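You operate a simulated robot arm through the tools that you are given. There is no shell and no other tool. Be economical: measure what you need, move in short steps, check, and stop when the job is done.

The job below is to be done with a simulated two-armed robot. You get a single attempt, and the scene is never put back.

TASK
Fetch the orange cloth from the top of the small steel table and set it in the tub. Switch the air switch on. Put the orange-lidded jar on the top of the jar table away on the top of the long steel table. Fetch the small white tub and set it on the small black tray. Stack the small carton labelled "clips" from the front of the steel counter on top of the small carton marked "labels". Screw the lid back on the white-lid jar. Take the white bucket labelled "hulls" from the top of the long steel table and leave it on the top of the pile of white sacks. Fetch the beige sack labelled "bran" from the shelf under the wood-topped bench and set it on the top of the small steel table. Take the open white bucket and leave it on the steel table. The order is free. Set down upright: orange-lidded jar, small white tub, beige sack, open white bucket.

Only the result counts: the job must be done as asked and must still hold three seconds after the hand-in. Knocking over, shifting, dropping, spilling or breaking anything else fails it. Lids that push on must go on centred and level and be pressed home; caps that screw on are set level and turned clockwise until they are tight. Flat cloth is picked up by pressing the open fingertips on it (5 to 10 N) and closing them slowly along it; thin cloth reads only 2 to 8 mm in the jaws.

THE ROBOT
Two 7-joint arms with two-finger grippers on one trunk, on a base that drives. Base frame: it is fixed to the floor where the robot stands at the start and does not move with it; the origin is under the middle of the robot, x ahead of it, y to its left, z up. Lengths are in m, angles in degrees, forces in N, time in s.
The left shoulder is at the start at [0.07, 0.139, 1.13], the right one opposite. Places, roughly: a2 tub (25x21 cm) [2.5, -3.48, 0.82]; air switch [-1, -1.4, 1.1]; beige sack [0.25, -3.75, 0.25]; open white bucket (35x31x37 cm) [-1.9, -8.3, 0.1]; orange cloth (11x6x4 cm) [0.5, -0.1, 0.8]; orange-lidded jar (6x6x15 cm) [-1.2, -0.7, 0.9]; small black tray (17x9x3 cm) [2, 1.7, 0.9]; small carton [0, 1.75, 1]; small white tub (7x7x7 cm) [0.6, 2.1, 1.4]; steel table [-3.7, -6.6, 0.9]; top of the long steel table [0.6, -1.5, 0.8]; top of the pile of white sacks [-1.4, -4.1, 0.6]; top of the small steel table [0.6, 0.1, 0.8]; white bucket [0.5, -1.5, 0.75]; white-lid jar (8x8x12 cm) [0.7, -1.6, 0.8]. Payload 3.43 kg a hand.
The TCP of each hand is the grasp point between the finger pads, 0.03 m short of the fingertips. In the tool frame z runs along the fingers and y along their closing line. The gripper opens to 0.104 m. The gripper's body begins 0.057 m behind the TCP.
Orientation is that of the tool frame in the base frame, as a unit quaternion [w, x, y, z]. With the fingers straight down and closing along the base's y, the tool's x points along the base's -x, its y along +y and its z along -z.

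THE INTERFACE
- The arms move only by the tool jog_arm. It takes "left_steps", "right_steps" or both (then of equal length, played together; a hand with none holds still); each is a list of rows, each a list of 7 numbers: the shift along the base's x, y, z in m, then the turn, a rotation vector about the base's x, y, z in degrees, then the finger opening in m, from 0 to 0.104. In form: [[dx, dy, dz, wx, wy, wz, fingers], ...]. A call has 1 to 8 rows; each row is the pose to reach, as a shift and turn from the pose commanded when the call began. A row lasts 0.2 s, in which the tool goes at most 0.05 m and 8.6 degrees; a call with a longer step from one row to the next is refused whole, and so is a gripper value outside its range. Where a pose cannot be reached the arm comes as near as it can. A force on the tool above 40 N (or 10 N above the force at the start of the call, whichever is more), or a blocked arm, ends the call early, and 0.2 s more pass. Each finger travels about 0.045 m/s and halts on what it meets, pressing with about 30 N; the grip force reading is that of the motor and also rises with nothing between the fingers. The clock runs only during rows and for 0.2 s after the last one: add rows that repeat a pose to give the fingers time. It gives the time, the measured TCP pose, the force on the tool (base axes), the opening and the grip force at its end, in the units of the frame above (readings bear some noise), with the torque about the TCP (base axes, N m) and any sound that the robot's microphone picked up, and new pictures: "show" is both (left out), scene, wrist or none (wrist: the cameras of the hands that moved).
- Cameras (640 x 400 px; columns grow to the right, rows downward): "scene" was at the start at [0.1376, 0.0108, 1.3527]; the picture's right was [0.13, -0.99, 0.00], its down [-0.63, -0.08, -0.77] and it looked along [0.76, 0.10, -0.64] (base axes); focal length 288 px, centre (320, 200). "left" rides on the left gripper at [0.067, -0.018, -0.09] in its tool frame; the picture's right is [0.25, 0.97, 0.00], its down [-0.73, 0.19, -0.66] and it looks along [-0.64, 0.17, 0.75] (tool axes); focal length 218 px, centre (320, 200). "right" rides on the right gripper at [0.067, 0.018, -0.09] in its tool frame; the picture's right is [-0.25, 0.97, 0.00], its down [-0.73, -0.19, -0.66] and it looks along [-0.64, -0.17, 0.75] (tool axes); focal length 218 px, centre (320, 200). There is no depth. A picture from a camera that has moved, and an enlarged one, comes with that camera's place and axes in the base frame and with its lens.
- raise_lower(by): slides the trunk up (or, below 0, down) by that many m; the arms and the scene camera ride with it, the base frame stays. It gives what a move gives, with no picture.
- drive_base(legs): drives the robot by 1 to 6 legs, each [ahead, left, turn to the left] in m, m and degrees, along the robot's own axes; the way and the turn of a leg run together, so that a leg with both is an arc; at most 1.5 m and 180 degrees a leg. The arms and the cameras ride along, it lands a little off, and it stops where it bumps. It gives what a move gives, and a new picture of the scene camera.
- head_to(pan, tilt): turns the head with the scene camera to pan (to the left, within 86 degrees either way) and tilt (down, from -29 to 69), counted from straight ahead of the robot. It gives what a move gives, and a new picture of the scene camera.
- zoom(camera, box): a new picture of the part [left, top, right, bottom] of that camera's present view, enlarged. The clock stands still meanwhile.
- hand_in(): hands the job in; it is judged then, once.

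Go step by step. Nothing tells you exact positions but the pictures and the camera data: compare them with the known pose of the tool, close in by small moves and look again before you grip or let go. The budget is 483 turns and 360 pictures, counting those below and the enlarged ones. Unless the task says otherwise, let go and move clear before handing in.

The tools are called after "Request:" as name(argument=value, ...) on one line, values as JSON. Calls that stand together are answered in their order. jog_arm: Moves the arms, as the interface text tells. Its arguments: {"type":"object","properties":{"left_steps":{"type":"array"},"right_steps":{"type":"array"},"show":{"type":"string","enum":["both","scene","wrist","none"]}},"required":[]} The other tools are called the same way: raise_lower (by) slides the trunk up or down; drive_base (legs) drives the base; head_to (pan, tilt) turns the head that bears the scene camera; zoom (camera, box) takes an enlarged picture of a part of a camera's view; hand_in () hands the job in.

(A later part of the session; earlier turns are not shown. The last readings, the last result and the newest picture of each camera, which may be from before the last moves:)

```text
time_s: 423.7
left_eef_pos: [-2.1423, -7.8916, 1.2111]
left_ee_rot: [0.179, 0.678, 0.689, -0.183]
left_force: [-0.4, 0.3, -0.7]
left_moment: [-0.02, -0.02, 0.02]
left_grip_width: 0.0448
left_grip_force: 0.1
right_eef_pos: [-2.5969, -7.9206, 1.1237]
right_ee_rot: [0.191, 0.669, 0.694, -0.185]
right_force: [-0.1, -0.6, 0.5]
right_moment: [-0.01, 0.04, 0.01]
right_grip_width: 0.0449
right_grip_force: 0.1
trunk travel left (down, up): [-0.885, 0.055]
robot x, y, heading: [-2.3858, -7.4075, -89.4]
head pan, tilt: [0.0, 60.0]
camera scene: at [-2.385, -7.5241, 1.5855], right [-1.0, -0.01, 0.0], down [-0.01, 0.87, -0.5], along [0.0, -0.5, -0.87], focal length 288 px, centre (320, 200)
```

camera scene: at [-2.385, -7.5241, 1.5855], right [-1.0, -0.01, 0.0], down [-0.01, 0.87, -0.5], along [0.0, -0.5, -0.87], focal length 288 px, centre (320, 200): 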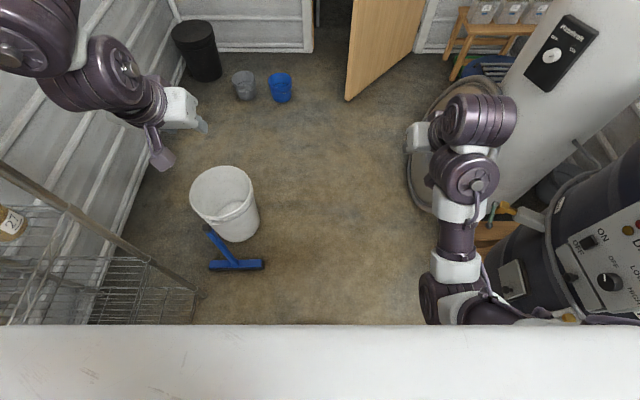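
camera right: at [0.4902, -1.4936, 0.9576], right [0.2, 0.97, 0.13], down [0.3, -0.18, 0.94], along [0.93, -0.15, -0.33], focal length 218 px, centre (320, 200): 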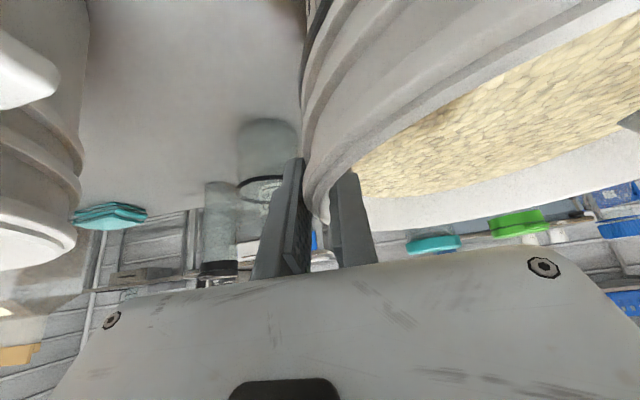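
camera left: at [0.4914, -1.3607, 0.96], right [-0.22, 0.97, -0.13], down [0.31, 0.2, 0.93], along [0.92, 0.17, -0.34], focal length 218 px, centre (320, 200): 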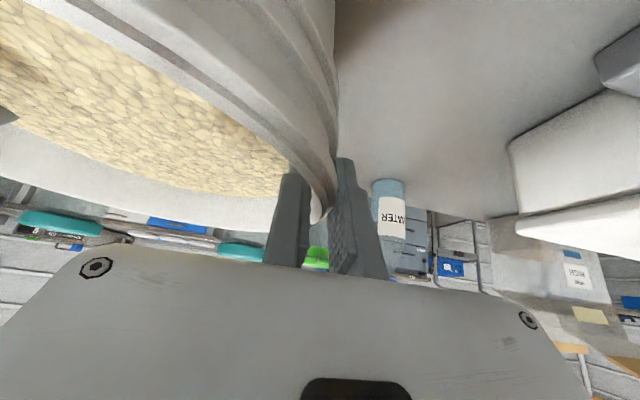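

The base passed over the hose freely. I go on to stand west of the bucket, facing east.

Request:
drive_base(legs=[[0.85, 0, -0.5], [0, 0, 90]])

Request:
head_to(pan=5, tilt=50)

```text
time_s: 432.1
left_eef_pos: [-1.8991, -8.0082, 1.2103]
left_ee_rot: [0.256, -0.007, 0.967, -0.003]
left_force: [-0.2, -0.1, 0.1]
left_moment: [0.04, -0.02, -0.01]
left_grip_width: 0.0448
left_grip_force: 0.1
right_eef_pos: [-1.8715, -8.4627, 1.1233]
right_ee_rot: [0.265, -0.016, 0.964, 0.005]
right_force: [-1.3, 0.4, 0.0]
right_moment: [-0.01, -0.02, -0.02]
right_grip_width: 0.0449
right_grip_force: 0.0
trunk travel left (down, up): [-0.885, 0.055]
robot x, y, heading: [-2.3828, -8.254, 0.3]
head pan, tilt: [0.0, 60.0]
camera scene: at [-2.2647, -8.253, 1.5853], right [0.01, -1.0, 0.0], down [-0.87, -0.01, -0.5], along [0.5, 0.0, -0.87], focal length 288 px, centre (320, 200)
```

scene: 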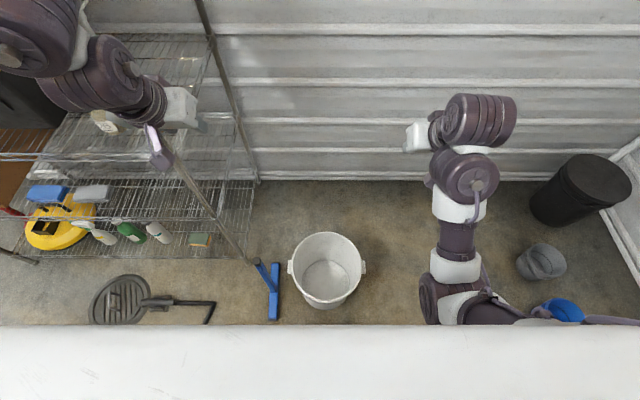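

```text
time_s: 432.8
left_eef_pos: [-1.8997, -8.0082, 1.2091]
left_ee_rot: [0.255, -0.005, 0.967, -0.006]
left_force: [-0.2, -0.3, -0.1]
left_moment: [0.0, -0.01, 0.0]
left_grip_width: 0.045
left_grip_force: 0.1
right_eef_pos: [-1.872, -8.4622, 1.1234]
right_ee_rot: [0.264, -0.016, 0.964, 0.004]
right_force: [-0.3, -0.1, 0.3]
right_moment: [0.01, 0.01, 0.02]
right_grip_width: 0.045
right_grip_force: 0.2
trunk travel left (down, up): [-0.885, 0.055]
robot x, y, heading: [-2.3868, -8.2521, 0.3]
head pan, tilt: [5.0, 50.0]
camera scene: at [-2.2548, -8.2459, 1.5978], right [0.09, -1.0, 0.0], down [-0.76, -0.07, -0.64], along [0.64, 0.06, -0.77], focal length 288 px, centre (320, 200)
```

scene: 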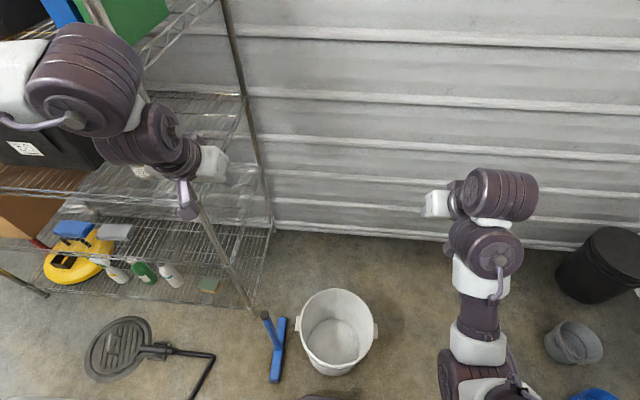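

From above, the squeegee turns out to stand on its own about 10 cm north of the bucket, so I just keep clear of it. I zoom in on the bucket rim.

Request:
zoom(camera="scene", box=[230, 240, 430, 400])

```text
2.50 times, centred on (330, 320) of scene
camera zoom: at [-2.2548, -8.2459, 1.5978], right [0.09, -1.0, 0.0], down [-0.76, -0.07, -0.64], along [0.64, 0.06, -0.77], focal length 721 px, centre (295, -100)
```

zoom: 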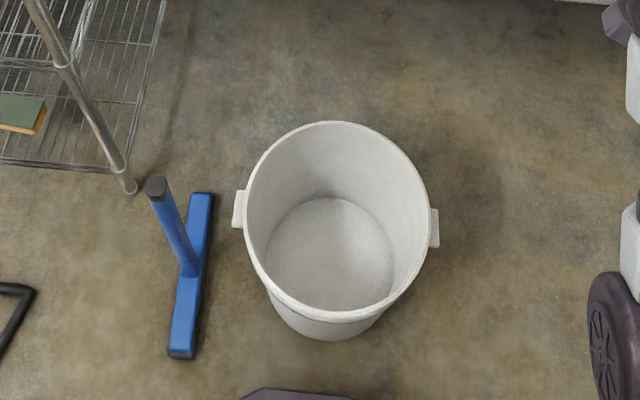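

The bucket is empty, its rim is centred at about [-1.889, -8.281] with radius 0.149, and its lugs sit just below the rim. I bring the hands over the north and south rim points, then lower the trunk.

Request:
jog_arm(left_steps=[[0, -0.035, 0, 0, 0, 0, 0.06], [0, -0.07, 0, 0, 0, 0, 0.06], [0, -0.105, 0, 0, 0, 0, 0.06], [0, -0.13, 0, 0, 0, 0, 0.06]], right_steps=[[-0.008, 0.01, 0.02, 0, 0, 0, 0.06], [-0.016, 0.02, 0.04, 0, 0, 0, 0.06], [-0.024, 0.03, 0.06, 0, 0, 0, 0.06], [-0.03, 0.037, 0.086, 0, 0, 0, 0.06]], show="none")

Request:
raise_lower(by=-0.4)

Request:
raise_lower(by=-0.3)

Request:
head_to(pan=0, tilt=45)

```text
time_s: 433.8
left_eef_pos: [-1.8341, -8.0981, 1.2047]
left_ee_rot: [0.254, -0.003, 0.967, -0.006]
left_force: [0.1, 0.1, -1.1]
left_moment: [0.03, 0.01, 0.02]
left_grip_width: 0.0599
left_grip_force: 0.0
left hand out of reach, approached as far as the arm can: row 1, 2, 3, 4
right_eef_pos: [-1.8832, -8.4394, 1.119]
right_ee_rot: [0.266, -0.016, 0.964, 0.005]
right_force: [-0.2, 0.0, -1.3]
right_moment: [0.04, 0.01, 0.02]
right_grip_width: 0.0597
right_grip_force: 0.0
right hand out of reach, approached as far as the arm can: row 1, 2, 3, 4
trunk travel left (down, up): [-0.885, 0.055]
robot x, y, heading: [-2.3837, -8.2567, 0.4]
head pan, tilt: [5.0, 50.0]
```

```text
time_s: 437.6
left_eef_pos: [-1.8371, -8.095, 0.8054]
left_ee_rot: [0.254, -0.004, 0.967, -0.006]
left_force: [0.0, 0.3, 0.0]
left_moment: [0.01, -0.02, 0.01]
left_grip_width: 0.06
left_grip_force: 0.0
right_eef_pos: [-1.8856, -8.4371, 0.7195]
right_ee_rot: [0.266, -0.016, 0.964, 0.005]
right_force: [0.0, 1.0, -1.1]
right_moment: [0.07, 0.0, 0.01]
right_grip_width: 0.0599
right_grip_force: 0.0
trunk travel left (down, up): [-0.485, 0.455]
robot x, y, heading: [-2.3843, -8.2544, 0.7]
head pan, tilt: [5.0, 50.0]
```

```text
time_s: 440.6
left_eef_pos: [-1.8377, -8.096, 0.5044]
left_ee_rot: [0.254, -0.003, 0.967, -0.006]
left_force: [0.5, 0.8, 0.3]
left_moment: [0.0, 0.01, -0.03]
left_grip_width: 0.0601
left_grip_force: 0.0
right_eef_pos: [-1.8849, -8.4369, 0.4199]
right_ee_rot: [0.267, -0.016, 0.964, 0.005]
right_force: [0.2, -0.8, 0.0]
right_moment: [-0.02, 0.02, -0.01]
right_grip_width: 0.06
right_grip_force: 0.0
trunk travel left (down, up): [-0.185, 0.755]
robot x, y, heading: [-2.3843, -8.2511, 0.7]
head pan, tilt: [5.0, 50.0]
```

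```text
time_s: 441.3
left_eef_pos: [-1.8363, -8.0956, 0.5044]
left_ee_rot: [0.255, -0.003, 0.967, -0.006]
left_force: [-0.4, -0.3, 0.8]
left_moment: [-0.01, 0.02, -0.03]
left_grip_width: 0.06
left_grip_force: 0.0
right_eef_pos: [-1.884, -8.4379, 0.4197]
right_ee_rot: [0.266, -0.016, 0.964, 0.005]
right_force: [-0.5, 0.4, 0.1]
right_moment: [0.01, 0.01, -0.02]
right_grip_width: 0.0598
right_grip_force: 0.0
trunk travel left (down, up): [-0.185, 0.755]
robot x, y, heading: [-2.3863, -8.2504, 0.7]
head pan, tilt: [0.0, 45.0]
camera scene: at [-2.2503, -8.2526, 0.9048], right [0.01, -1.0, 0.0], down [-0.71, 0.0, -0.71], along [0.71, 0.0, -0.71], focal length 288 px, centre (320, 200)
```

scene: 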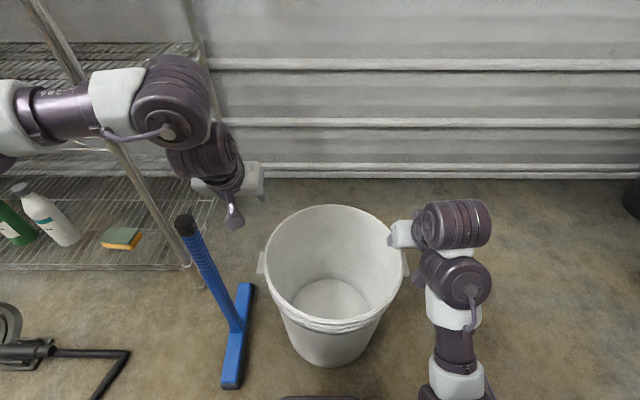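

Request:
jog_arm(left_steps=[[0, -0.03, 0, 0, 0, 0, 0.06], [-0.03, -0.04, 0, 0, 0, 0, 0.06], [-0.06, -0.04, -0.01, 0, 0, 0, 0.06], [-0.074, -0.04, -0.04, 0, 0, 0, 0.06], [-0.074, -0.04, -0.075, 0, 0, 0, 0.06]], right_steps=[[0, 0.005, 0.01, 0, 0, 0, 0.06], [-0.01, 0.01, 0.01, 0, 0, 0, 0.06], [-0.02, 0.01, 0.01, 0, 0, 0, 0.06], [-0.026, 0.01, 0.01, 0, 0, 0, 0.06], [-0.026, 0.01, 0.01, 0, 0, 0, 0.06]], show="both")

```text
time_s: 442.5
left_eef_pos: [-1.8582, -8.1046, 0.4058]
left_ee_rot: [0.254, 0.0, 0.967, -0.009]
left_force: [0.4, 0.4, -0.5]
left_moment: [-0.04, -0.04, 0.03]
left_grip_width: 0.06
left_grip_force: 0.0
left hand out of reach, approached as far as the arm can: row 1, 2, 3, 4, 5
right_eef_pos: [-1.9023, -8.4274, 0.4136]
right_ee_rot: [0.268, -0.015, 0.963, 0.004]
right_force: [0.5, 0.6, 0.0]
right_moment: [0.02, 0.04, 0.0]
right_grip_width: 0.06
right_grip_force: 0.0
right hand out of reach, approached as far as the arm can: row 1, 2, 3, 4, 5
trunk travel left (down, up): [-0.185, 0.755]
robot x, y, heading: [-2.3854, -8.2552, 0.3]
head pan, tilt: [0.0, 45.0]
camera scene: at [-2.25, -8.2525, 0.9048], right [0.01, -1.0, 0.0], down [-0.71, 0.0, -0.71], along [0.71, 0.0, -0.71], focal length 288 px, centre (320, 200)
camera right: at [-2.0067, -8.4126, 0.4556], right [0.18, 0.97, 0.13], down [0.29, -0.18, 0.94], along [0.94, -0.13, -0.32], focal length 218 px, centre (320, 200)
camera left: at [-1.9596, -8.1216, 0.4518], right [-0.22, 0.97, -0.14], down [0.31, 0.21, 0.93], along [0.92, 0.16, -0.35], focal length 218 px, centre (320, 200)
```

scene: 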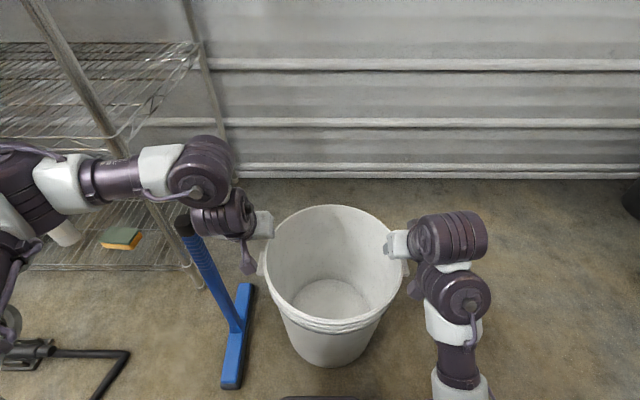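
right: 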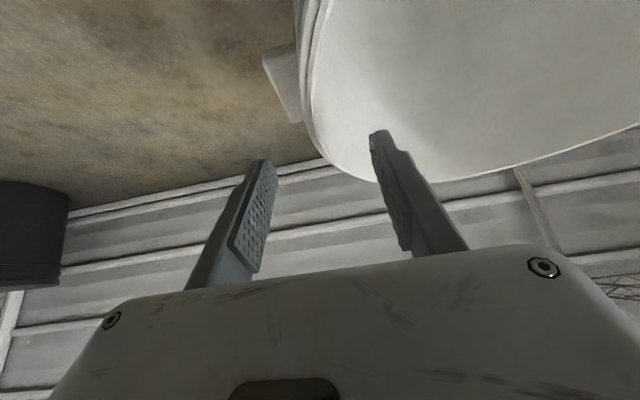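
left: 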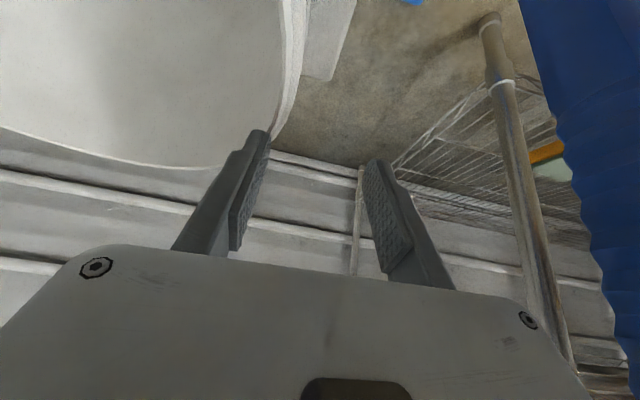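

The left forearm passes too near the squeegee. I raise a bit and back off so the arms reach straighter from the west.

Request:
raise_lower(by=0.1)

Request:
drive_base(legs=[[-0.14, 0, 0]])

Request:
jog_arm(left_steps=[[0.03, -0.005, 0, 0, 0, 0, 0.06], [0.06, -0.015, 0, 0, 0, 0, 0.06], [0.075, -0.025, 0, 0, 0, 0, 0.06], [0.085, -0.032, 0, 0, 0, 0, 0.06]], right_steps=[[0.03, 0, 0, 0, 0, 0, 0.06], [0.06, 0, 0, 0, 0, 0, 0.06], [0.09, 0, 0, 0, 0, 0, 0.06], [0.13, 0, 0, 0, 0, 0, 0.06]], show="both")

```text
time_s: 443.8
left_eef_pos: [-1.8588, -8.1052, 0.5064]
left_ee_rot: [0.252, 0.0, 0.968, -0.01]
left_force: [1.1, -0.4, -0.8]
left_moment: [0.01, 0.01, 0.03]
left_grip_width: 0.0602
left_grip_force: 0.1
right_eef_pos: [-1.9026, -8.4269, 0.5141]
right_ee_rot: [0.268, -0.016, 0.963, 0.005]
right_force: [0.1, 0.0, 0.3]
right_moment: [-0.02, -0.01, 0.02]
right_grip_width: 0.0599
right_grip_force: 0.0
trunk travel left (down, up): [-0.285, 0.655]
robot x, y, heading: [-2.3856, -8.2513, 0.3]
head pan, tilt: [0.0, 45.0]
```

```text
time_s: 445.1
left_eef_pos: [-1.9971, -8.1067, 0.507]
left_ee_rot: [0.254, 0.0, 0.967, -0.009]
left_force: [0.2, -0.1, -0.3]
left_moment: [0.03, 0.0, -0.02]
left_grip_width: 0.06
left_grip_force: 0.1
right_eef_pos: [-2.0412, -8.4299, 0.5136]
right_ee_rot: [0.268, -0.017, 0.963, 0.005]
right_force: [-0.3, 0.1, 0.2]
right_moment: [-0.01, -0.03, 0.0]
right_grip_width: 0.0597
right_grip_force: 0.2
trunk travel left (down, up): [-0.285, 0.655]
robot x, y, heading: [-2.5227, -8.256, 0.5]
head pan, tilt: [0.0, 45.0]
camera scene: at [-2.3889, -8.2536, 1.0049], right [0.01, -1.0, 0.0], down [-0.71, 0.0, -0.71], along [0.71, 0.0, -0.71], focal length 288 px, centre (320, 200)
```

scene: 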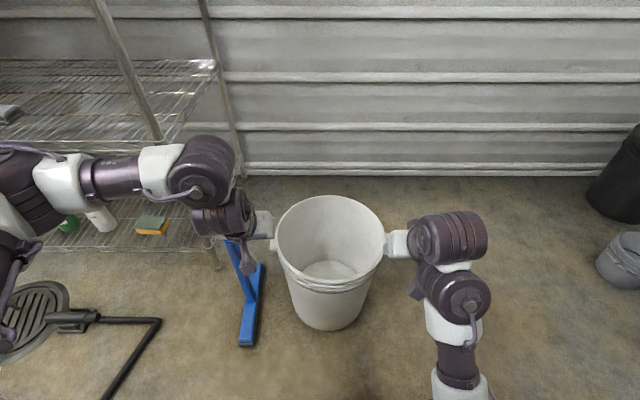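

```text
time_s: 446.1
left_eef_pos: [-1.91, -8.1369, 0.506]
left_ee_rot: [0.253, 0.001, 0.967, -0.009]
left_force: [-0.3, -0.3, 0.3]
left_moment: [0.0, 0.02, -0.01]
left_grip_width: 0.06
left_grip_force: 0.0
right_eef_pos: [-1.9099, -8.4297, 0.5141]
right_ee_rot: [0.267, -0.015, 0.963, 0.004]
right_force: [-0.4, 0.3, -0.6]
right_moment: [0.0, 0.01, 0.02]
right_grip_width: 0.06
right_grip_force: 0.0
trunk travel left (down, up): [-0.285, 0.655]
robot x, y, heading: [-2.524, -8.2535, 0.2]
head pan, tilt: [0.0, 45.0]
camera scene: at [-2.3881, -8.2536, 1.0047], right [0.01, -1.0, 0.0], down [-0.71, 0.0, -0.71], along [0.71, 0.0, -0.71], focal length 288 px, centre (320, 200)
camera right: at [-2.0143, -8.4139, 0.5553], right [0.18, 0.97, 0.13], down [0.29, -0.18, 0.94], along [0.94, -0.14, -0.32], focal length 218 px, centre (320, 200)
camera left: at [-2.0122, -8.1548, 0.5522], right [-0.22, 0.97, -0.14], down [0.32, 0.21, 0.93], along [0.92, 0.16, -0.35], focal length 218 px, centre (320, 200)
```

scene: 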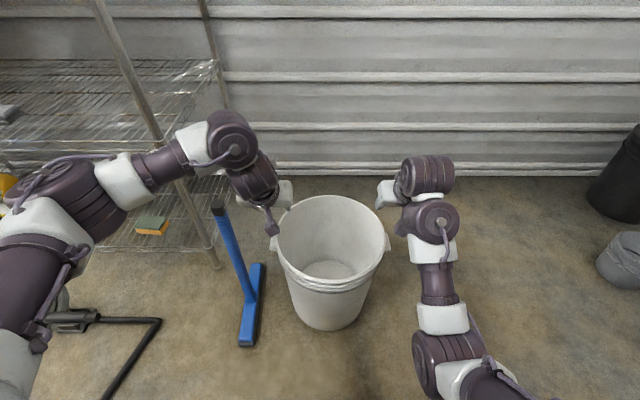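
right: 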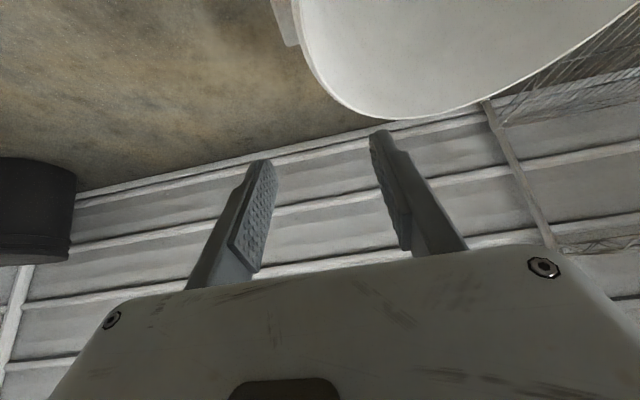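
left: 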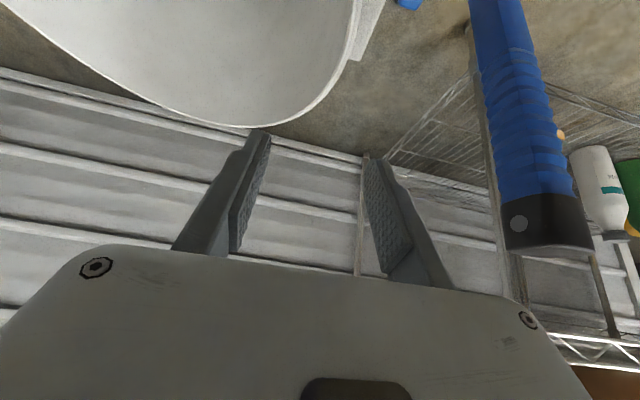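

Both hands now come from the west with room to spare. I lower them around the rim.

Request:
jog_arm(left_steps=[[0, 0.005, -0.03, 0, 0, 0, 0.06], [0, 0.01, -0.06, 0, 0, 0, 0.06], [0, 0.01, -0.09, 0, 0, 0, 0.06]], right_steps=[[0, 0, -0.03, 0, 0, 0, 0.06], [0, 0, -0.06, 0, 0, 0, 0.06], [0, 0, -0.098, 0, 0, 0, 0.06]], show="both")

```text
time_s: 446.9
left_eef_pos: [-1.9095, -8.1264, 0.417]
left_ee_rot: [0.253, 0.0, 0.967, -0.009]
left_force: [-0.5, -0.6, 0.4]
left_moment: [0.01, 0.0, 0.0]
left_grip_width: 0.0602
left_grip_force: 0.0
right_eef_pos: [-1.9107, -8.4299, 0.4161]
right_ee_rot: [0.268, -0.016, 0.963, 0.005]
right_force: [-0.1, 0.0, 0.2]
right_moment: [0.02, 0.01, -0.03]
right_grip_width: 0.0598
right_grip_force: 0.0
trunk travel left (down, up): [-0.285, 0.655]
robot x, y, heading: [-2.5237, -8.2557, 0.1]
head pan, tilt: [0.0, 45.0]
camera scene: at [-2.3881, -8.2535, 1.0048], right [0.01, -1.0, 0.0], down [-0.71, 0.0, -0.71], along [0.71, 0.0, -0.71], focal length 288 px, centre (320, 200)
camera right: at [-2.0154, -8.4146, 0.4577], right [0.18, 0.97, 0.13], down [0.29, -0.18, 0.94], along [0.94, -0.14, -0.32], focal length 218 px, centre (320, 200)
camera left: at [-2.0127, -8.145, 0.4619], right [-0.22, 0.97, -0.14], down [0.31, 0.21, 0.93], along [0.92, 0.16, -0.35], focal length 218 px, centre (320, 200)
```

scene: 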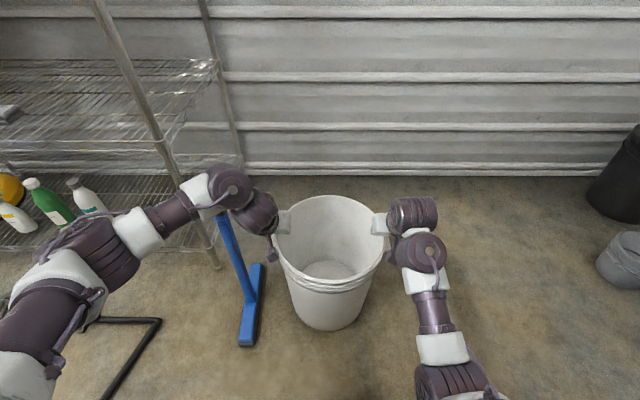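
right: 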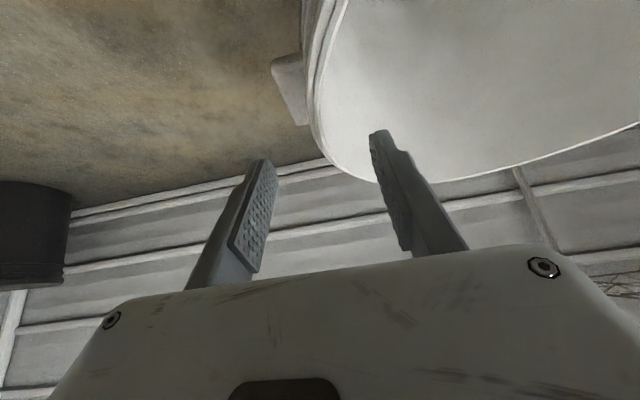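
left: 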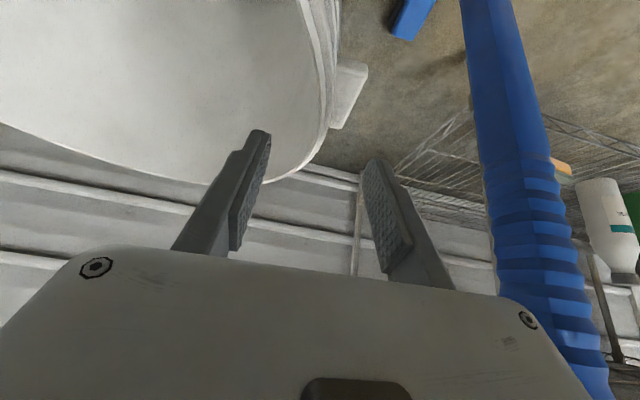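

The lugs start about 1 cm below the rim right where I'd grip, so I open wide to take wall and lug together. I lower 4.5 cm.

Request:
jog_arm(left_steps=[[0, 0.003, 0.005, 0, 0, 0, 0.08], [0, 0.006, 0.005, 0, 0, 0, 0.104], [0, 0.006, 0.005, 0, 0, 0, 0.104], [0, 0.006, -0.015, 0, 0, 0, 0.104], [0, 0.006, -0.03, 0, 0, 0, 0.104], [0, 0.006, -0.045, 0, 0, 0, 0.104]], right_steps=[[0, -0.006, 0.005, 0, 0, 0, 0.08], [0, -0.012, 0.005, 0, 0, 0, 0.104], [0, -0.012, 0.005, 0, 0, 0, 0.104], [0, -0.012, -0.015, 0, 0, 0, 0.104], [0, -0.012, -0.03, 0, 0, 0, 0.104], [0, -0.012, -0.045, 0, 0, 0, 0.104]], show="wrist")

```text
time_s: 448.3
left_eef_pos: [-1.9105, -8.1212, 0.3721]
left_ee_rot: [0.252, 0.0, 0.968, -0.009]
left_force: [0.2, -0.3, 0.0]
left_moment: [-0.01, 0.04, -0.03]
left_grip_width: 0.1042
left_grip_force: 0.0
right_eef_pos: [-1.9105, -8.44, 0.3714]
right_ee_rot: [0.268, -0.015, 0.963, 0.004]
right_force: [-0.2, -0.2, -0.4]
right_moment: [-0.02, 0.01, -0.01]
right_grip_width: 0.1039
right_grip_force: 0.1
trunk travel left (down, up): [-0.285, 0.655]
robot x, y, heading: [-2.5214, -8.2542, 0.1]
head pan, tilt: [0.0, 45.0]
camera right: at [-2.0153, -8.4258, 0.4125], right [0.18, 0.97, 0.13], down [0.29, -0.18, 0.94], along [0.94, -0.14, -0.32], focal length 218 px, centre (320, 200)
camera left: at [-2.0129, -8.1387, 0.4169], right [-0.22, 0.97, -0.14], down [0.31, 0.21, 0.93], along [0.92, 0.16, -0.35], focal length 218 px, centre (320, 200)
```

right: 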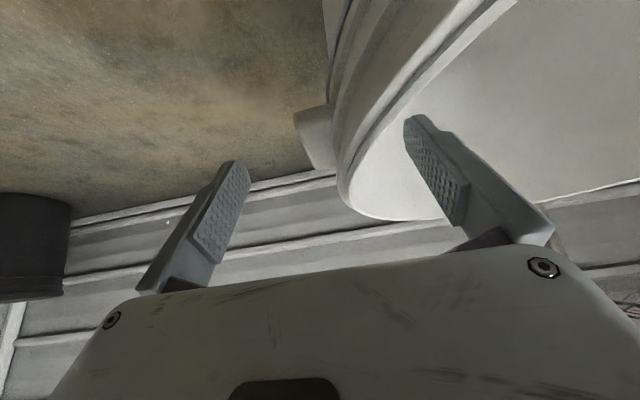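
left: 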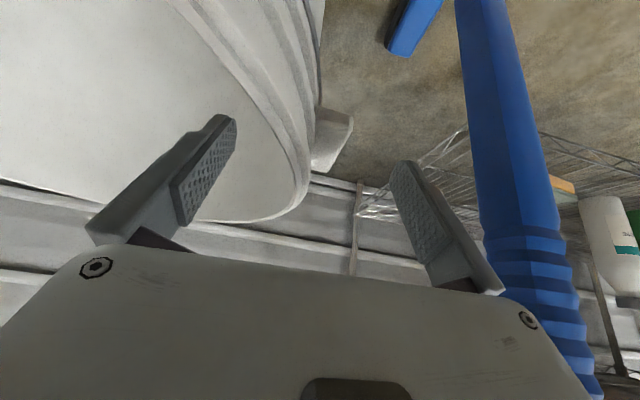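

Request:
jog_arm(left_steps=[[0, 0, -0.006, 0, 0, 0, 0.09], [0, 0, -0.006, 0, 0, 0, 0.07], [0, 0, -0.006, 0, 0, 0, 0.05], [0, 0, -0.006, 0, 0, 0, 0.035], [0, 0, -0.006, 0, 0, 0, 0.02], [0, 0, -0.006, 0, 0, 0, 0.01], [0, 0, -0.006, 0, 0, 0, 0.01]], right_steps=[[0, 0, -0.006, 0, 0, 0, 0.09], [0, 0, -0.006, 0, 0, 0, 0.07], [0, 0, -0.006, 0, 0, 0, 0.05], [0, 0, -0.006, 0, 0, 0, 0.035], [0, 0, -0.006, 0, 0, 0, 0.02], [0, 0, -0.006, 0, 0, 0, 0.01], [0, 0, -0.006, 0, 0, 0, 0.01]], show="both")

```text
time_s: 449.9
left_eef_pos: [-1.9116, -8.1269, 0.3646]
left_ee_rot: [0.252, 0.002, 0.968, -0.014]
left_force: [0.9, -35.9, -3.9]
left_moment: [-0.88, -0.14, -0.06]
left_grip_width: 0.0309
left_grip_force: 18.7
right_eef_pos: [-1.9112, -8.436, 0.3641]
right_ee_rot: [0.267, -0.018, 0.964, 0.006]
right_force: [-0.2, 35.7, -5.0]
right_moment: [0.91, 0.34, 0.15]
right_grip_width: 0.0311
right_grip_force: 18.3
trunk travel left (down, up): [-0.285, 0.655]
robot x, y, heading: [-2.5173, -8.255, 0.1]
head pan, tilt: [0.0, 45.0]
camera scene: at [-2.3873, -8.2537, 1.0046], right [0.01, -1.0, 0.0], down [-0.71, 0.0, -0.71], along [0.71, 0.0, -0.71], focal length 288 px, centre (320, 200)
camera right: at [-2.0156, -8.4227, 0.4058], right [0.18, 0.97, 0.13], down [0.29, -0.18, 0.94], along [0.94, -0.13, -0.32], focal length 218 px, centre (320, 200)
camera left: at [-2.0135, -8.1431, 0.4111], right [-0.21, 0.97, -0.15], down [0.32, 0.21, 0.92], along [0.92, 0.15, -0.35], focal length 218 px, centre (320, 200)
```

scene: 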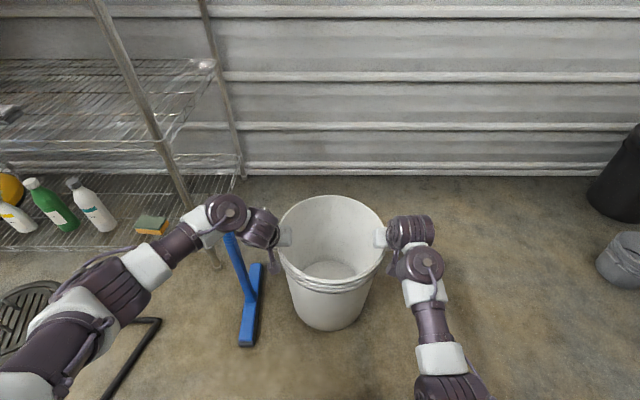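
right: 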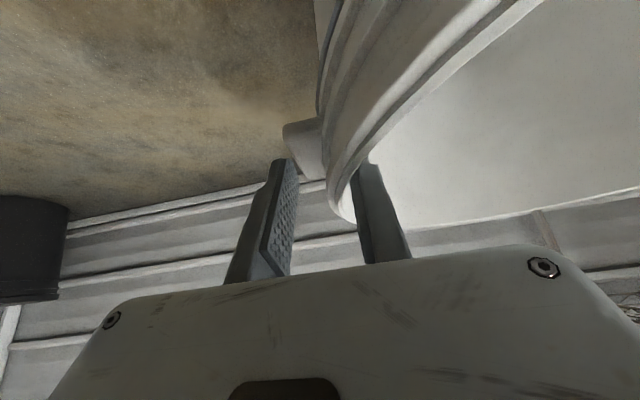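
left: 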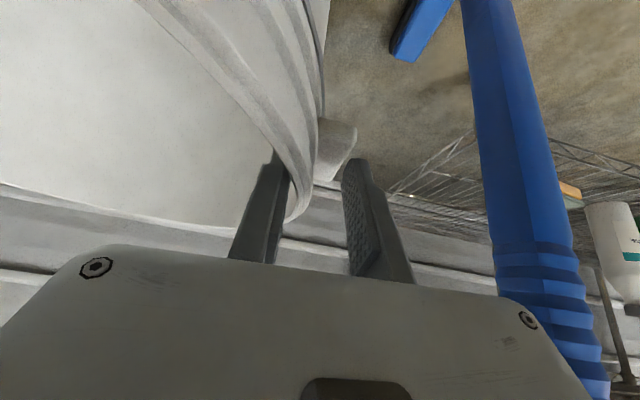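

Both sides are gripped, but the arms are pulling outward against each other. I ease each hand inward a few millimetres.

Request:
jog_arm(left_steps=[[0, -0.004, 0, 0, 0, 0, 0.01], [0, -0.007, 0, 0, 0, 0, 0.01], [0, -0.007, 0, 0, 0, 0, 0.01]], right_steps=[[0, 0.004, 0, 0, 0, 0, 0.01], [0, 0.007, 0, 0, 0, 0, 0.01], [0, 0.007, 0, 0, 0, 0, 0.01]], show="none")

Request:
raise_lower(by=0.04)

Request:
zoom(camera="scene", box=[180, 160, 480, 350])

```text
time_s: 450.7
left_eef_pos: [-1.9117, -8.1296, 0.3652]
left_ee_rot: [0.252, 0.002, 0.968, -0.011]
left_force: [-0.5, -23.6, -4.4]
left_moment: [-0.61, 0.17, -0.06]
left_grip_width: 0.0248
left_grip_force: 12.9
right_eef_pos: [-1.9109, -8.4326, 0.3649]
right_ee_rot: [0.266, -0.016, 0.964, 0.005]
right_force: [-0.3, 24.0, -4.2]
right_moment: [0.64, 0.03, 0.11]
right_grip_width: 0.0247
right_grip_force: 13.1
trunk travel left (down, up): [-0.285, 0.655]
robot x, y, heading: [-2.5229, -8.2558, 0.4]
head pan, tilt: [0.0, 45.0]
```

```text
time_s: 451.6
left_eef_pos: [-1.9118, -8.1297, 0.4044]
left_ee_rot: [0.252, 0.0, 0.968, -0.012]
left_force: [0.1, -23.7, -4.8]
left_moment: [-0.57, 0.16, -0.05]
left_grip_width: 0.0245
left_grip_force: 12.8
right_eef_pos: [-1.9103, -8.4329, 0.4046]
right_ee_rot: [0.267, -0.016, 0.964, 0.005]
right_force: [-0.1, 22.9, -3.8]
right_moment: [0.61, 0.05, 0.1]
right_grip_width: 0.0246
right_grip_force: 13.1
trunk travel left (down, up): [-0.325, 0.615]
robot x, y, heading: [-2.5229, -8.2532, 0.4]
head pan, tilt: [0.0, 45.0]
```

```text
2.11 times, centred on (330, 255) of scene
camera zoom: at [-2.387, -8.2536, 1.0445], right [0.01, -1.0, 0.0], down [-0.71, 0.0, -0.71], along [0.71, 0.0, -0.71], focal length 607 px, centre (299, 84)
```

zoom: 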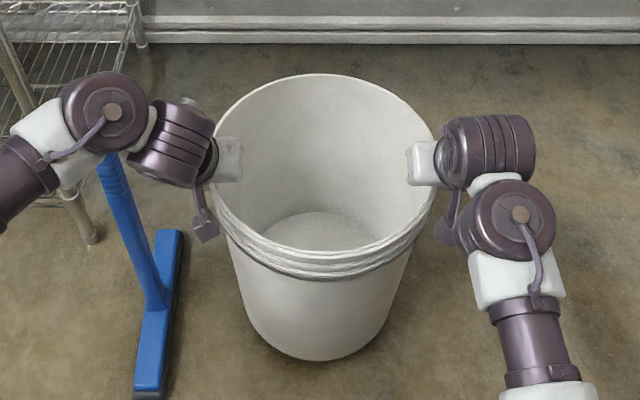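

The bucket is up (about 0.9 kg), but only the inner fingers bear. I ease inward more so that both fingers pinch.

Request:
jog_arm(left_steps=[[0, -0.004, 0, 0, 0, 0, 0], [0, -0.008, 0, 0, 0, 0, 0], [0, -0.012, 0, 0, 0, 0, 0], [0, -0.012, 0, 0, 0, 0, 0]], right_steps=[[0, 0.004, 0, 0, 0, 0, 0], [0, 0.008, 0, 0, 0, 0, 0], [0, 0.012, 0, 0, 0, 0, 0], [0, 0.012, 0, 0, 0, 0, 0]], show="none")

```text
time_s: 452.6
left_eef_pos: [-1.9112, -8.1399, 0.4041]
left_ee_rot: [0.252, 0.0, 0.968, -0.009]
left_force: [-0.1, -12.1, -0.3]
left_moment: [-1.09, 0.03, -0.07]
left_grip_width: 0.006
left_grip_force: 29.7
right_eef_pos: [-1.9121, -8.422, 0.4044]
right_ee_rot: [0.268, -0.014, 0.963, 0.004]
right_force: [0.2, 11.8, -0.2]
right_moment: [1.1, 0.15, -0.08]
right_grip_width: 0.006
right_grip_force: 30.2
trunk travel left (down, up): [-0.325, 0.615]
robot x, y, heading: [-2.5231, -8.2479, 0.2]
head pan, tilt: [0.0, 45.0]
```

Request:
raise_lower(by=0.05)

Request:
zoom(camera="scene", box=[180, 160, 480, 350])

```text
time_s: 453.5
left_eef_pos: [-1.9099, -8.1396, 0.4541]
left_ee_rot: [0.253, 0.0, 0.968, -0.008]
left_force: [-0.8, -2.5, -5.6]
left_moment: [-1.01, 0.32, -0.1]
left_grip_width: 0.0061
left_grip_force: 30.2
right_eef_pos: [-1.9108, -8.4233, 0.4544]
right_ee_rot: [0.268, -0.015, 0.963, 0.004]
right_force: [1.2, 2.6, -3.8]
right_moment: [1.02, -0.15, -0.17]
right_grip_width: 0.0062
right_grip_force: 30.4
trunk travel left (down, up): [-0.375, 0.565]
robot x, y, heading: [-2.5218, -8.2542, 0.3]
head pan, tilt: [0.0, 45.0]
```

```text
2.11 times, centred on (330, 255) of scene
camera zoom: at [-2.3869, -8.2536, 1.0945], right [0.01, -1.0, 0.0], down [-0.71, 0.0, -0.71], along [0.71, 0.0, -0.71], focal length 607 px, centre (299, 84)
```

zoom: 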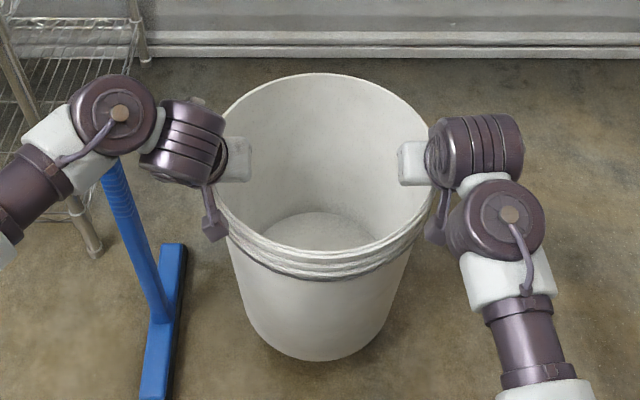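

Both hands pinch the rim properly now. I raise the trunk fully, then lift with both arms together.

Request:
raise_lower(by=0.3)

Request:
raise_lower(by=0.26)

Request:
jog_arm(left_steps=[[0, 0, 0.03, 0, 0, 0, 0], [0, 0, 0.06, 0, 0, 0, 0], [0, 0, 0.09, 0, 0, 0, 0], [0, 0, 0.12, 0, 0, 0, 0], [0, 0, 0.15, 0, 0, 0, 0], [0, 0, 0.18, 0, 0, 0, 0], [0, 0, 0.21, 0, 0, 0, 0], [0, 0, 0.24, 0, 0, 0, 0]], right_steps=[[0, 0, 0.03, 0, 0, 0, 0], [0, 0, 0.06, 0, 0, 0, 0], [0, 0, 0.09, 0, 0, 0, 0], [0, 0, 0.12, 0, 0, 0, 0], [0, 0, 0.15, 0, 0, 0, 0], [0, 0, 0.18, 0, 0, 0, 0], [0, 0, 0.21, 0, 0, 0, 0], [0, 0, 0.24, 0, 0, 0, 0]], show="scene")

```text
time_s: 456.5
left_eef_pos: [-1.9104, -8.1393, 0.7555]
left_ee_rot: [0.251, 0.0, 0.968, -0.007]
left_force: [-1.0, 18.8, -4.4]
left_moment: [-0.86, 0.09, -0.1]
left_grip_width: 0.006
left_grip_force: 30.5
right_eef_pos: [-1.9096, -8.4218, 0.7541]
right_ee_rot: [0.267, -0.015, 0.964, 0.004]
right_force: [1.2, -19.1, -4.3]
right_moment: [0.86, 0.12, -0.23]
right_grip_width: 0.0061
right_grip_force: 30.1
trunk travel left (down, up): [-0.675, 0.265]
robot x, y, heading: [-2.523, -8.255, 0.2]
head pan, tilt: [0.0, 45.0]
```

```text
time_s: 459.1
left_eef_pos: [-1.9107, -8.1388, 1.0157]
left_ee_rot: [0.252, 0.0, 0.968, -0.008]
left_force: [-0.7, 23.9, -4.9]
left_moment: [-0.81, 0.07, -0.16]
left_grip_width: 0.0062
left_grip_force: 30.0
right_eef_pos: [-1.9103, -8.4218, 1.0145]
right_ee_rot: [0.267, -0.015, 0.964, 0.004]
right_force: [1.7, -23.6, -3.8]
right_moment: [0.87, 0.12, -0.27]
right_grip_width: 0.0058
right_grip_force: 30.1
trunk travel left (down, up): [-0.935, 0.005]
robot x, y, heading: [-2.5219, -8.2567, 0.3]
head pan, tilt: [0.0, 45.0]
```

```text
time_s: 460.9
left_eef_pos: [-1.911, -8.1399, 1.2534]
left_ee_rot: [0.251, 0.0, 0.968, -0.007]
left_force: [1.0, 22.5, -7.3]
left_moment: [-0.14, 0.09, 0.49]
left_grip_width: 0.0059
left_grip_force: 30.1
right_eef_pos: [-1.9096, -8.4205, 1.2452]
right_ee_rot: [0.269, -0.017, 0.963, 0.005]
right_force: [-1.1, -22.9, -1.8]
right_moment: [0.89, 0.1, -0.25]
right_grip_width: 0.0062
right_grip_force: 29.1
right hand out of reach, approached as far as the arm can: row 8
trunk travel left (down, up): [-0.935, 0.005]
robot x, y, heading: [-2.5197, -8.2537, 0.4]
head pan, tilt: [0.0, 45.0]
camera scene: at [-2.3878, -8.2538, 1.6546], right [0.01, -1.0, 0.0], down [-0.71, 0.0, -0.71], along [0.71, 0.0, -0.71], focal length 288 px, centre (320, 200)
```

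scene: 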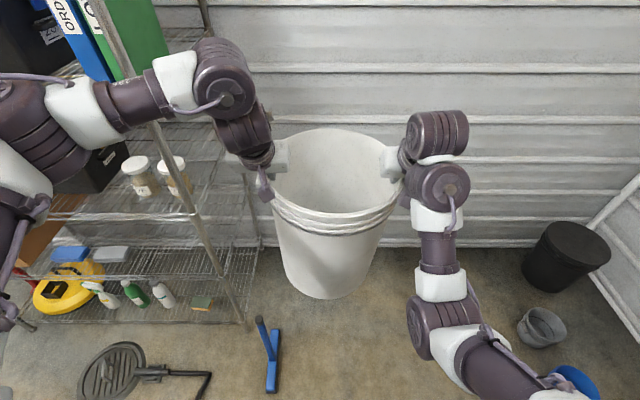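

The right arm reached a limit at this posture. I extend both hands forward a little while lifting more.

Request:
jog_arm(left_steps=[[0.02, 0, -0.004, 0, 0, 0, 0], [0.04, 0, -0.002, 0, 0, 0, 0], [0.06, 0, 0.01, 0, 0, 0, 0], [0.07, 0, 0.03, 0, 0, 0, 0], [0.07, 0, 0.05, 0, 0, 0, 0], [0.07, 0, 0.07, 0, 0, 0, 0]], right_steps=[[0.02, 0, 0.004, 0, 0, 0, 0], [0.04, 0, 0.006, 0, 0, 0, 0], [0.06, 0, 0.018, 0, 0, 0, 0], [0.07, 0, 0.038, 0, 0, 0, 0], [0.07, 0, 0.058, 0, 0, 0, 0], [0.07, 0, 0.078, 0, 0, 0, 0]], show="scene")

```text
time_s: 462.4
left_eef_pos: [-1.8395, -8.1392, 1.3248]
left_ee_rot: [0.252, -0.001, 0.968, -0.008]
left_force: [-1.1, 24.2, -4.2]
left_moment: [-0.88, 0.15, -0.2]
left_grip_width: 0.0061
left_grip_force: 30.3
right_eef_pos: [-1.8399, -8.4226, 1.3227]
right_ee_rot: [0.268, -0.014, 0.963, 0.004]
right_force: [1.6, -24.8, -3.7]
right_moment: [0.82, 0.04, -0.25]
right_grip_width: 0.0061
right_grip_force: 29.9
trunk travel left (down, up): [-0.935, 0.005]
robot x, y, heading: [-2.5261, -8.2543, 0.3]
head pan, tilt: [0.0, 45.0]
camera scene: at [-2.3879, -8.2538, 1.6547], right [0.01, -1.0, 0.0], down [-0.71, 0.0, -0.71], along [0.71, 0.0, -0.71], focal length 288 px, centre (320, 200)
```

scene: 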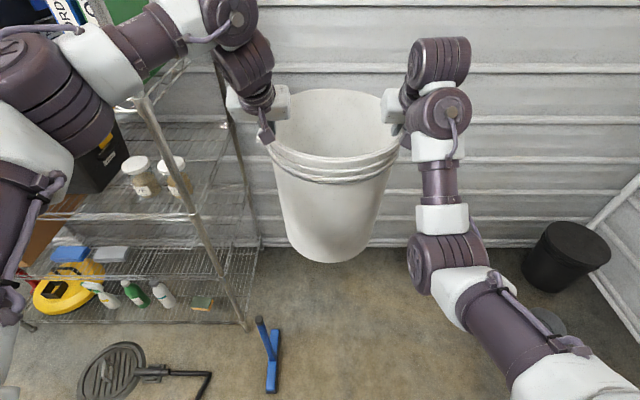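

Request:
jog_arm(left_steps=[[0, 0, 0.02, 0, 0, 0, 0], [0, 0, 0.04, 0, 0, 0, 0], [0, 0, 0.06, 0, 0, 0, 0], [0, 0, 0.08, 0, 0, 0, 0]], right_steps=[[0, 0, 0.02, 0, 0, 0, 0], [0, 0, 0.04, 0, 0, 0, 0], [0, 0, 0.06, 0, 0, 0, 0], [0, 0, 0.08, 0, 0, 0, 0]], show="none")

Request:
drive_base(legs=[[0, 0, 45]])

```text
time_s: 463.4
left_eef_pos: [-1.8436, -8.1599, 1.4026]
left_ee_rot: [0.251, 0.013, 0.968, -0.021]
left_force: [2.2, -2.7, -13.3]
left_moment: [0.72, 0.6, 0.84]
left_grip_width: 0.0087
left_grip_force: 29.6
right_eef_pos: [-1.8307, -8.4397, 1.3594]
right_ee_rot: [0.271, -0.021, 0.962, 0.01]
right_force: [-2.3, 2.6, 3.8]
right_moment: [1.28, -0.42, -0.23]
right_grip_width: 0.0099
right_grip_force: 30.2
right hand out of reach, approached as far as the arm can: row 2, 3, 4
trunk travel left (down, up): [-0.935, 0.005]
robot x, y, heading: [-2.5229, -8.2547, 0.4]
head pan, tilt: [0.0, 45.0]
stopped in row 4 (left hand): the force on the tool passed its limit at 66 N (the readings are from after the stop); the commanded pose is now the measured one
```

```text
time_s: 465.2
left_eef_pos: [-1.9558, -7.8666, 1.4002]
left_ee_rot: [0.247, -0.208, 0.946, 0.034]
left_force: [2.4, -1.0, -12.3]
left_moment: [0.76, -0.02, 0.4]
left_grip_width: 0.0061
left_grip_force: 30.0
right_eef_pos: [-1.8187, -8.1132, 1.3585]
right_ee_rot: [0.258, -0.239, 0.933, 0.07]
right_force: [-3.0, -0.3, 2.9]
right_moment: [0.83, 1.11, -0.02]
right_grip_width: 0.0085
right_grip_force: 29.6
trunk travel left (down, up): [-0.935, 0.005]
robot x, y, heading: [-2.52, -8.256, 27.5]
head pan, tilt: [0.0, 45.0]
stopped in leg 1: the force on the tool passed its limit at 79 N (the readings are from after the stop); the commanded pose is now the measured one
camera scene: at [-2.3989, -8.1947, 1.6544], right [0.46, -0.89, 0.0], down [-0.63, -0.32, -0.71], along [0.63, 0.32, -0.71], focal length 288 px, centre (320, 200)
```

scene: 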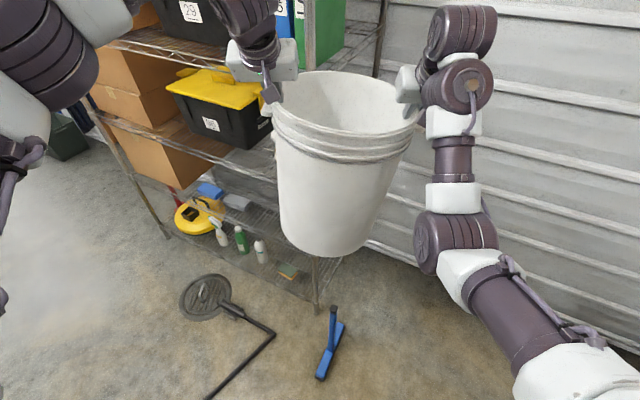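

The bucket touched the rack and the right hand lagged in height. I turn back, level the hands and move south for more room.

Request:
drive_base(legs=[[0, 0, -27]])

Request:
jog_arm(left_steps=[[0, 0, -0.014, 0, 0, 0, 0], [0, 0, -0.028, 0, 0, 0, 0], [0, 0.0, -0.042, 0, 0, 0, 0], [0, 0.0, -0.042, 0, 0, 0, 0]], show="scene")

```text
time_s: 466.9
left_eef_pos: [-1.8419, -8.1634, 1.4039]
left_ee_rot: [0.251, 0.018, 0.968, -0.027]
left_force: [1.0, -0.5, -11.6]
left_moment: [0.63, 0.25, 0.36]
left_grip_width: 0.0059
left_grip_force: 29.8
right_eef_pos: [-1.8323, -8.4436, 1.3587]
right_ee_rot: [0.267, -0.015, 0.964, 0.005]
right_force: [-1.1, 1.9, 2.4]
right_moment: [1.04, -0.2, -0.16]
right_grip_width: 0.0089
right_grip_force: 30.0
trunk travel left (down, up): [-0.935, 0.005]
robot x, y, heading: [-2.524, -8.257, -0.0]
head pan, tilt: [0.0, 45.0]
camera scene: at [-2.3865, -8.2515, 1.6546], right [0.0, -1.0, 0.0], down [-0.71, 0.0, -0.71], along [0.71, 0.0, -0.71], focal length 288 px, centre (320, 200)
```

scene: 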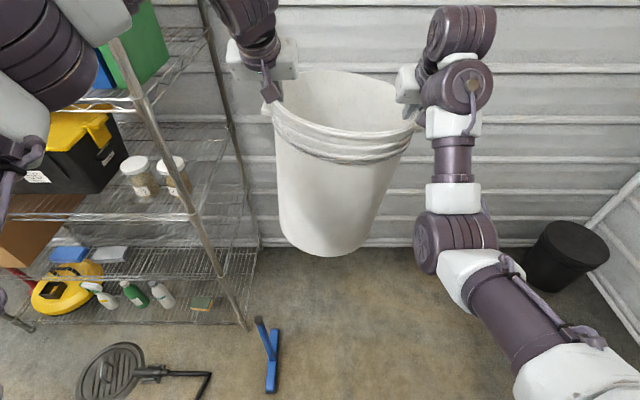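

```text
time_s: 467.9
left_eef_pos: [-1.8417, -8.1634, 1.3624]
left_ee_rot: [0.251, 0.017, 0.967, -0.025]
left_force: [-3.0, 13.3, 0.1]
left_moment: [-0.49, -0.3, 0.56]
left_grip_width: 0.0057
left_grip_force: 30.3
right_eef_pos: [-1.8315, -8.448, 1.358]
right_ee_rot: [0.266, -0.014, 0.964, 0.007]
right_force: [1.8, -13.8, -9.5]
right_moment: [-0.69, 0.27, -1.15]
right_grip_width: 0.006
right_grip_force: 30.2
trunk travel left (down, up): [-0.935, 0.005]
robot x, y, heading: [-2.5233, -8.2564, 0.2]
head pan, tilt: [0.0, 45.0]
camera scene: at [-2.3862, -8.2549, 1.6546], right [0.0, -1.0, 0.0], down [-0.71, 0.0, -0.71], along [0.71, 0.0, -0.71], focal length 288 px, centre (320, 200)
```

scene: 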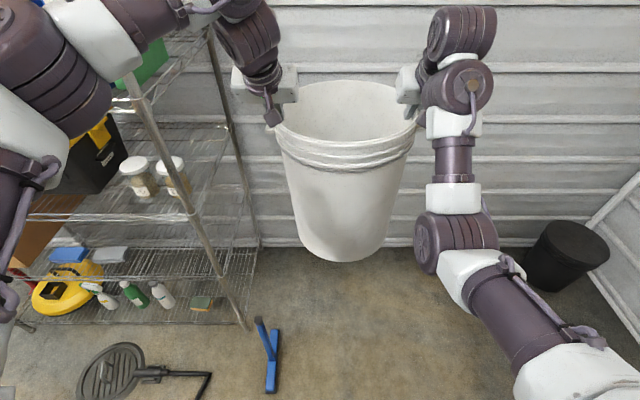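

Request:
drive_base(legs=[[0, -0.3, 0]])

Request:
head_to(pan=60, tilt=40)

```text
time_s: 470.0
left_eef_pos: [-1.8424, -8.4598, 1.3599]
left_ee_rot: [0.251, 0.018, 0.968, -0.026]
left_force: [-2.4, 25.8, 0.0]
left_moment: [-0.36, 0.11, 0.61]
left_grip_width: 0.0058
left_grip_force: 30.3
right_eef_pos: [-1.8323, -8.7428, 1.3586]
right_ee_rot: [0.267, -0.014, 0.964, 0.005]
right_force: [2.7, -24.0, -8.3]
right_moment: [-0.73, -0.14, -1.15]
right_grip_width: 0.006
right_grip_force: 29.7
trunk travel left (down, up): [-0.935, 0.005]
robot x, y, heading: [-2.5269, -8.5516, 0.1]
head pan, tilt: [0.0, 45.0]
camera scene: at [-2.386, -8.5492, 1.6546], right [0.0, -1.0, 0.0], down [-0.71, 0.0, -0.71], along [0.71, 0.0, -0.71], focal length 288 px, centre (320, 200)
```

scene: 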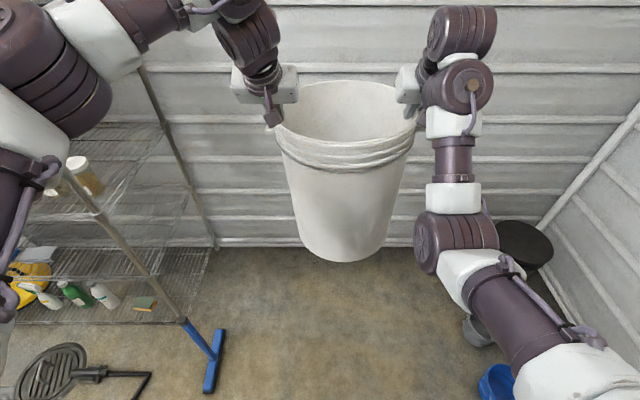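

```text
time_s: 471.3
left_eef_pos: [-1.843, -8.4619, 1.3608]
left_ee_rot: [0.25, 0.019, 0.968, -0.025]
left_force: [-1.9, 1.3, 0.9]
left_moment: [-0.64, -0.4, 0.42]
left_grip_width: 0.006
left_grip_force: 29.9
right_eef_pos: [-1.8326, -8.7453, 1.3585]
right_ee_rot: [0.267, -0.014, 0.964, 0.005]
right_force: [3.4, -1.5, -9.7]
right_moment: [-0.68, 0.35, -1.16]
right_grip_width: 0.006
right_grip_force: 29.8
trunk travel left (down, up): [-0.935, 0.005]
robot x, y, heading: [-2.5209, -8.5499, 0.1]
head pan, tilt: [60.0, 40.0]
camera scene: at [-2.4247, -8.4785, 1.6619], right [0.87, -0.5, 0.0], down [-0.32, -0.56, -0.77], along [0.38, 0.66, -0.64], focal length 288 px, centre (320, 200)
```

scene: 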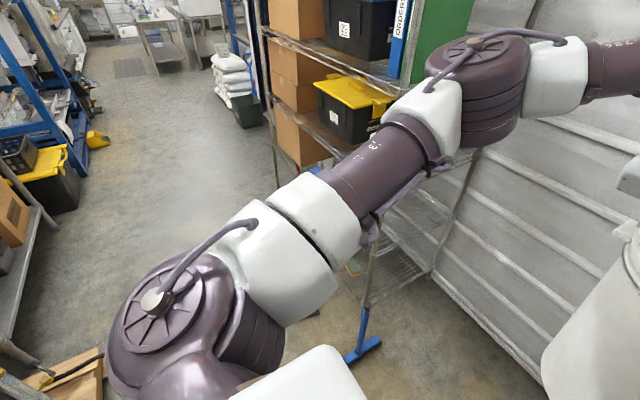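

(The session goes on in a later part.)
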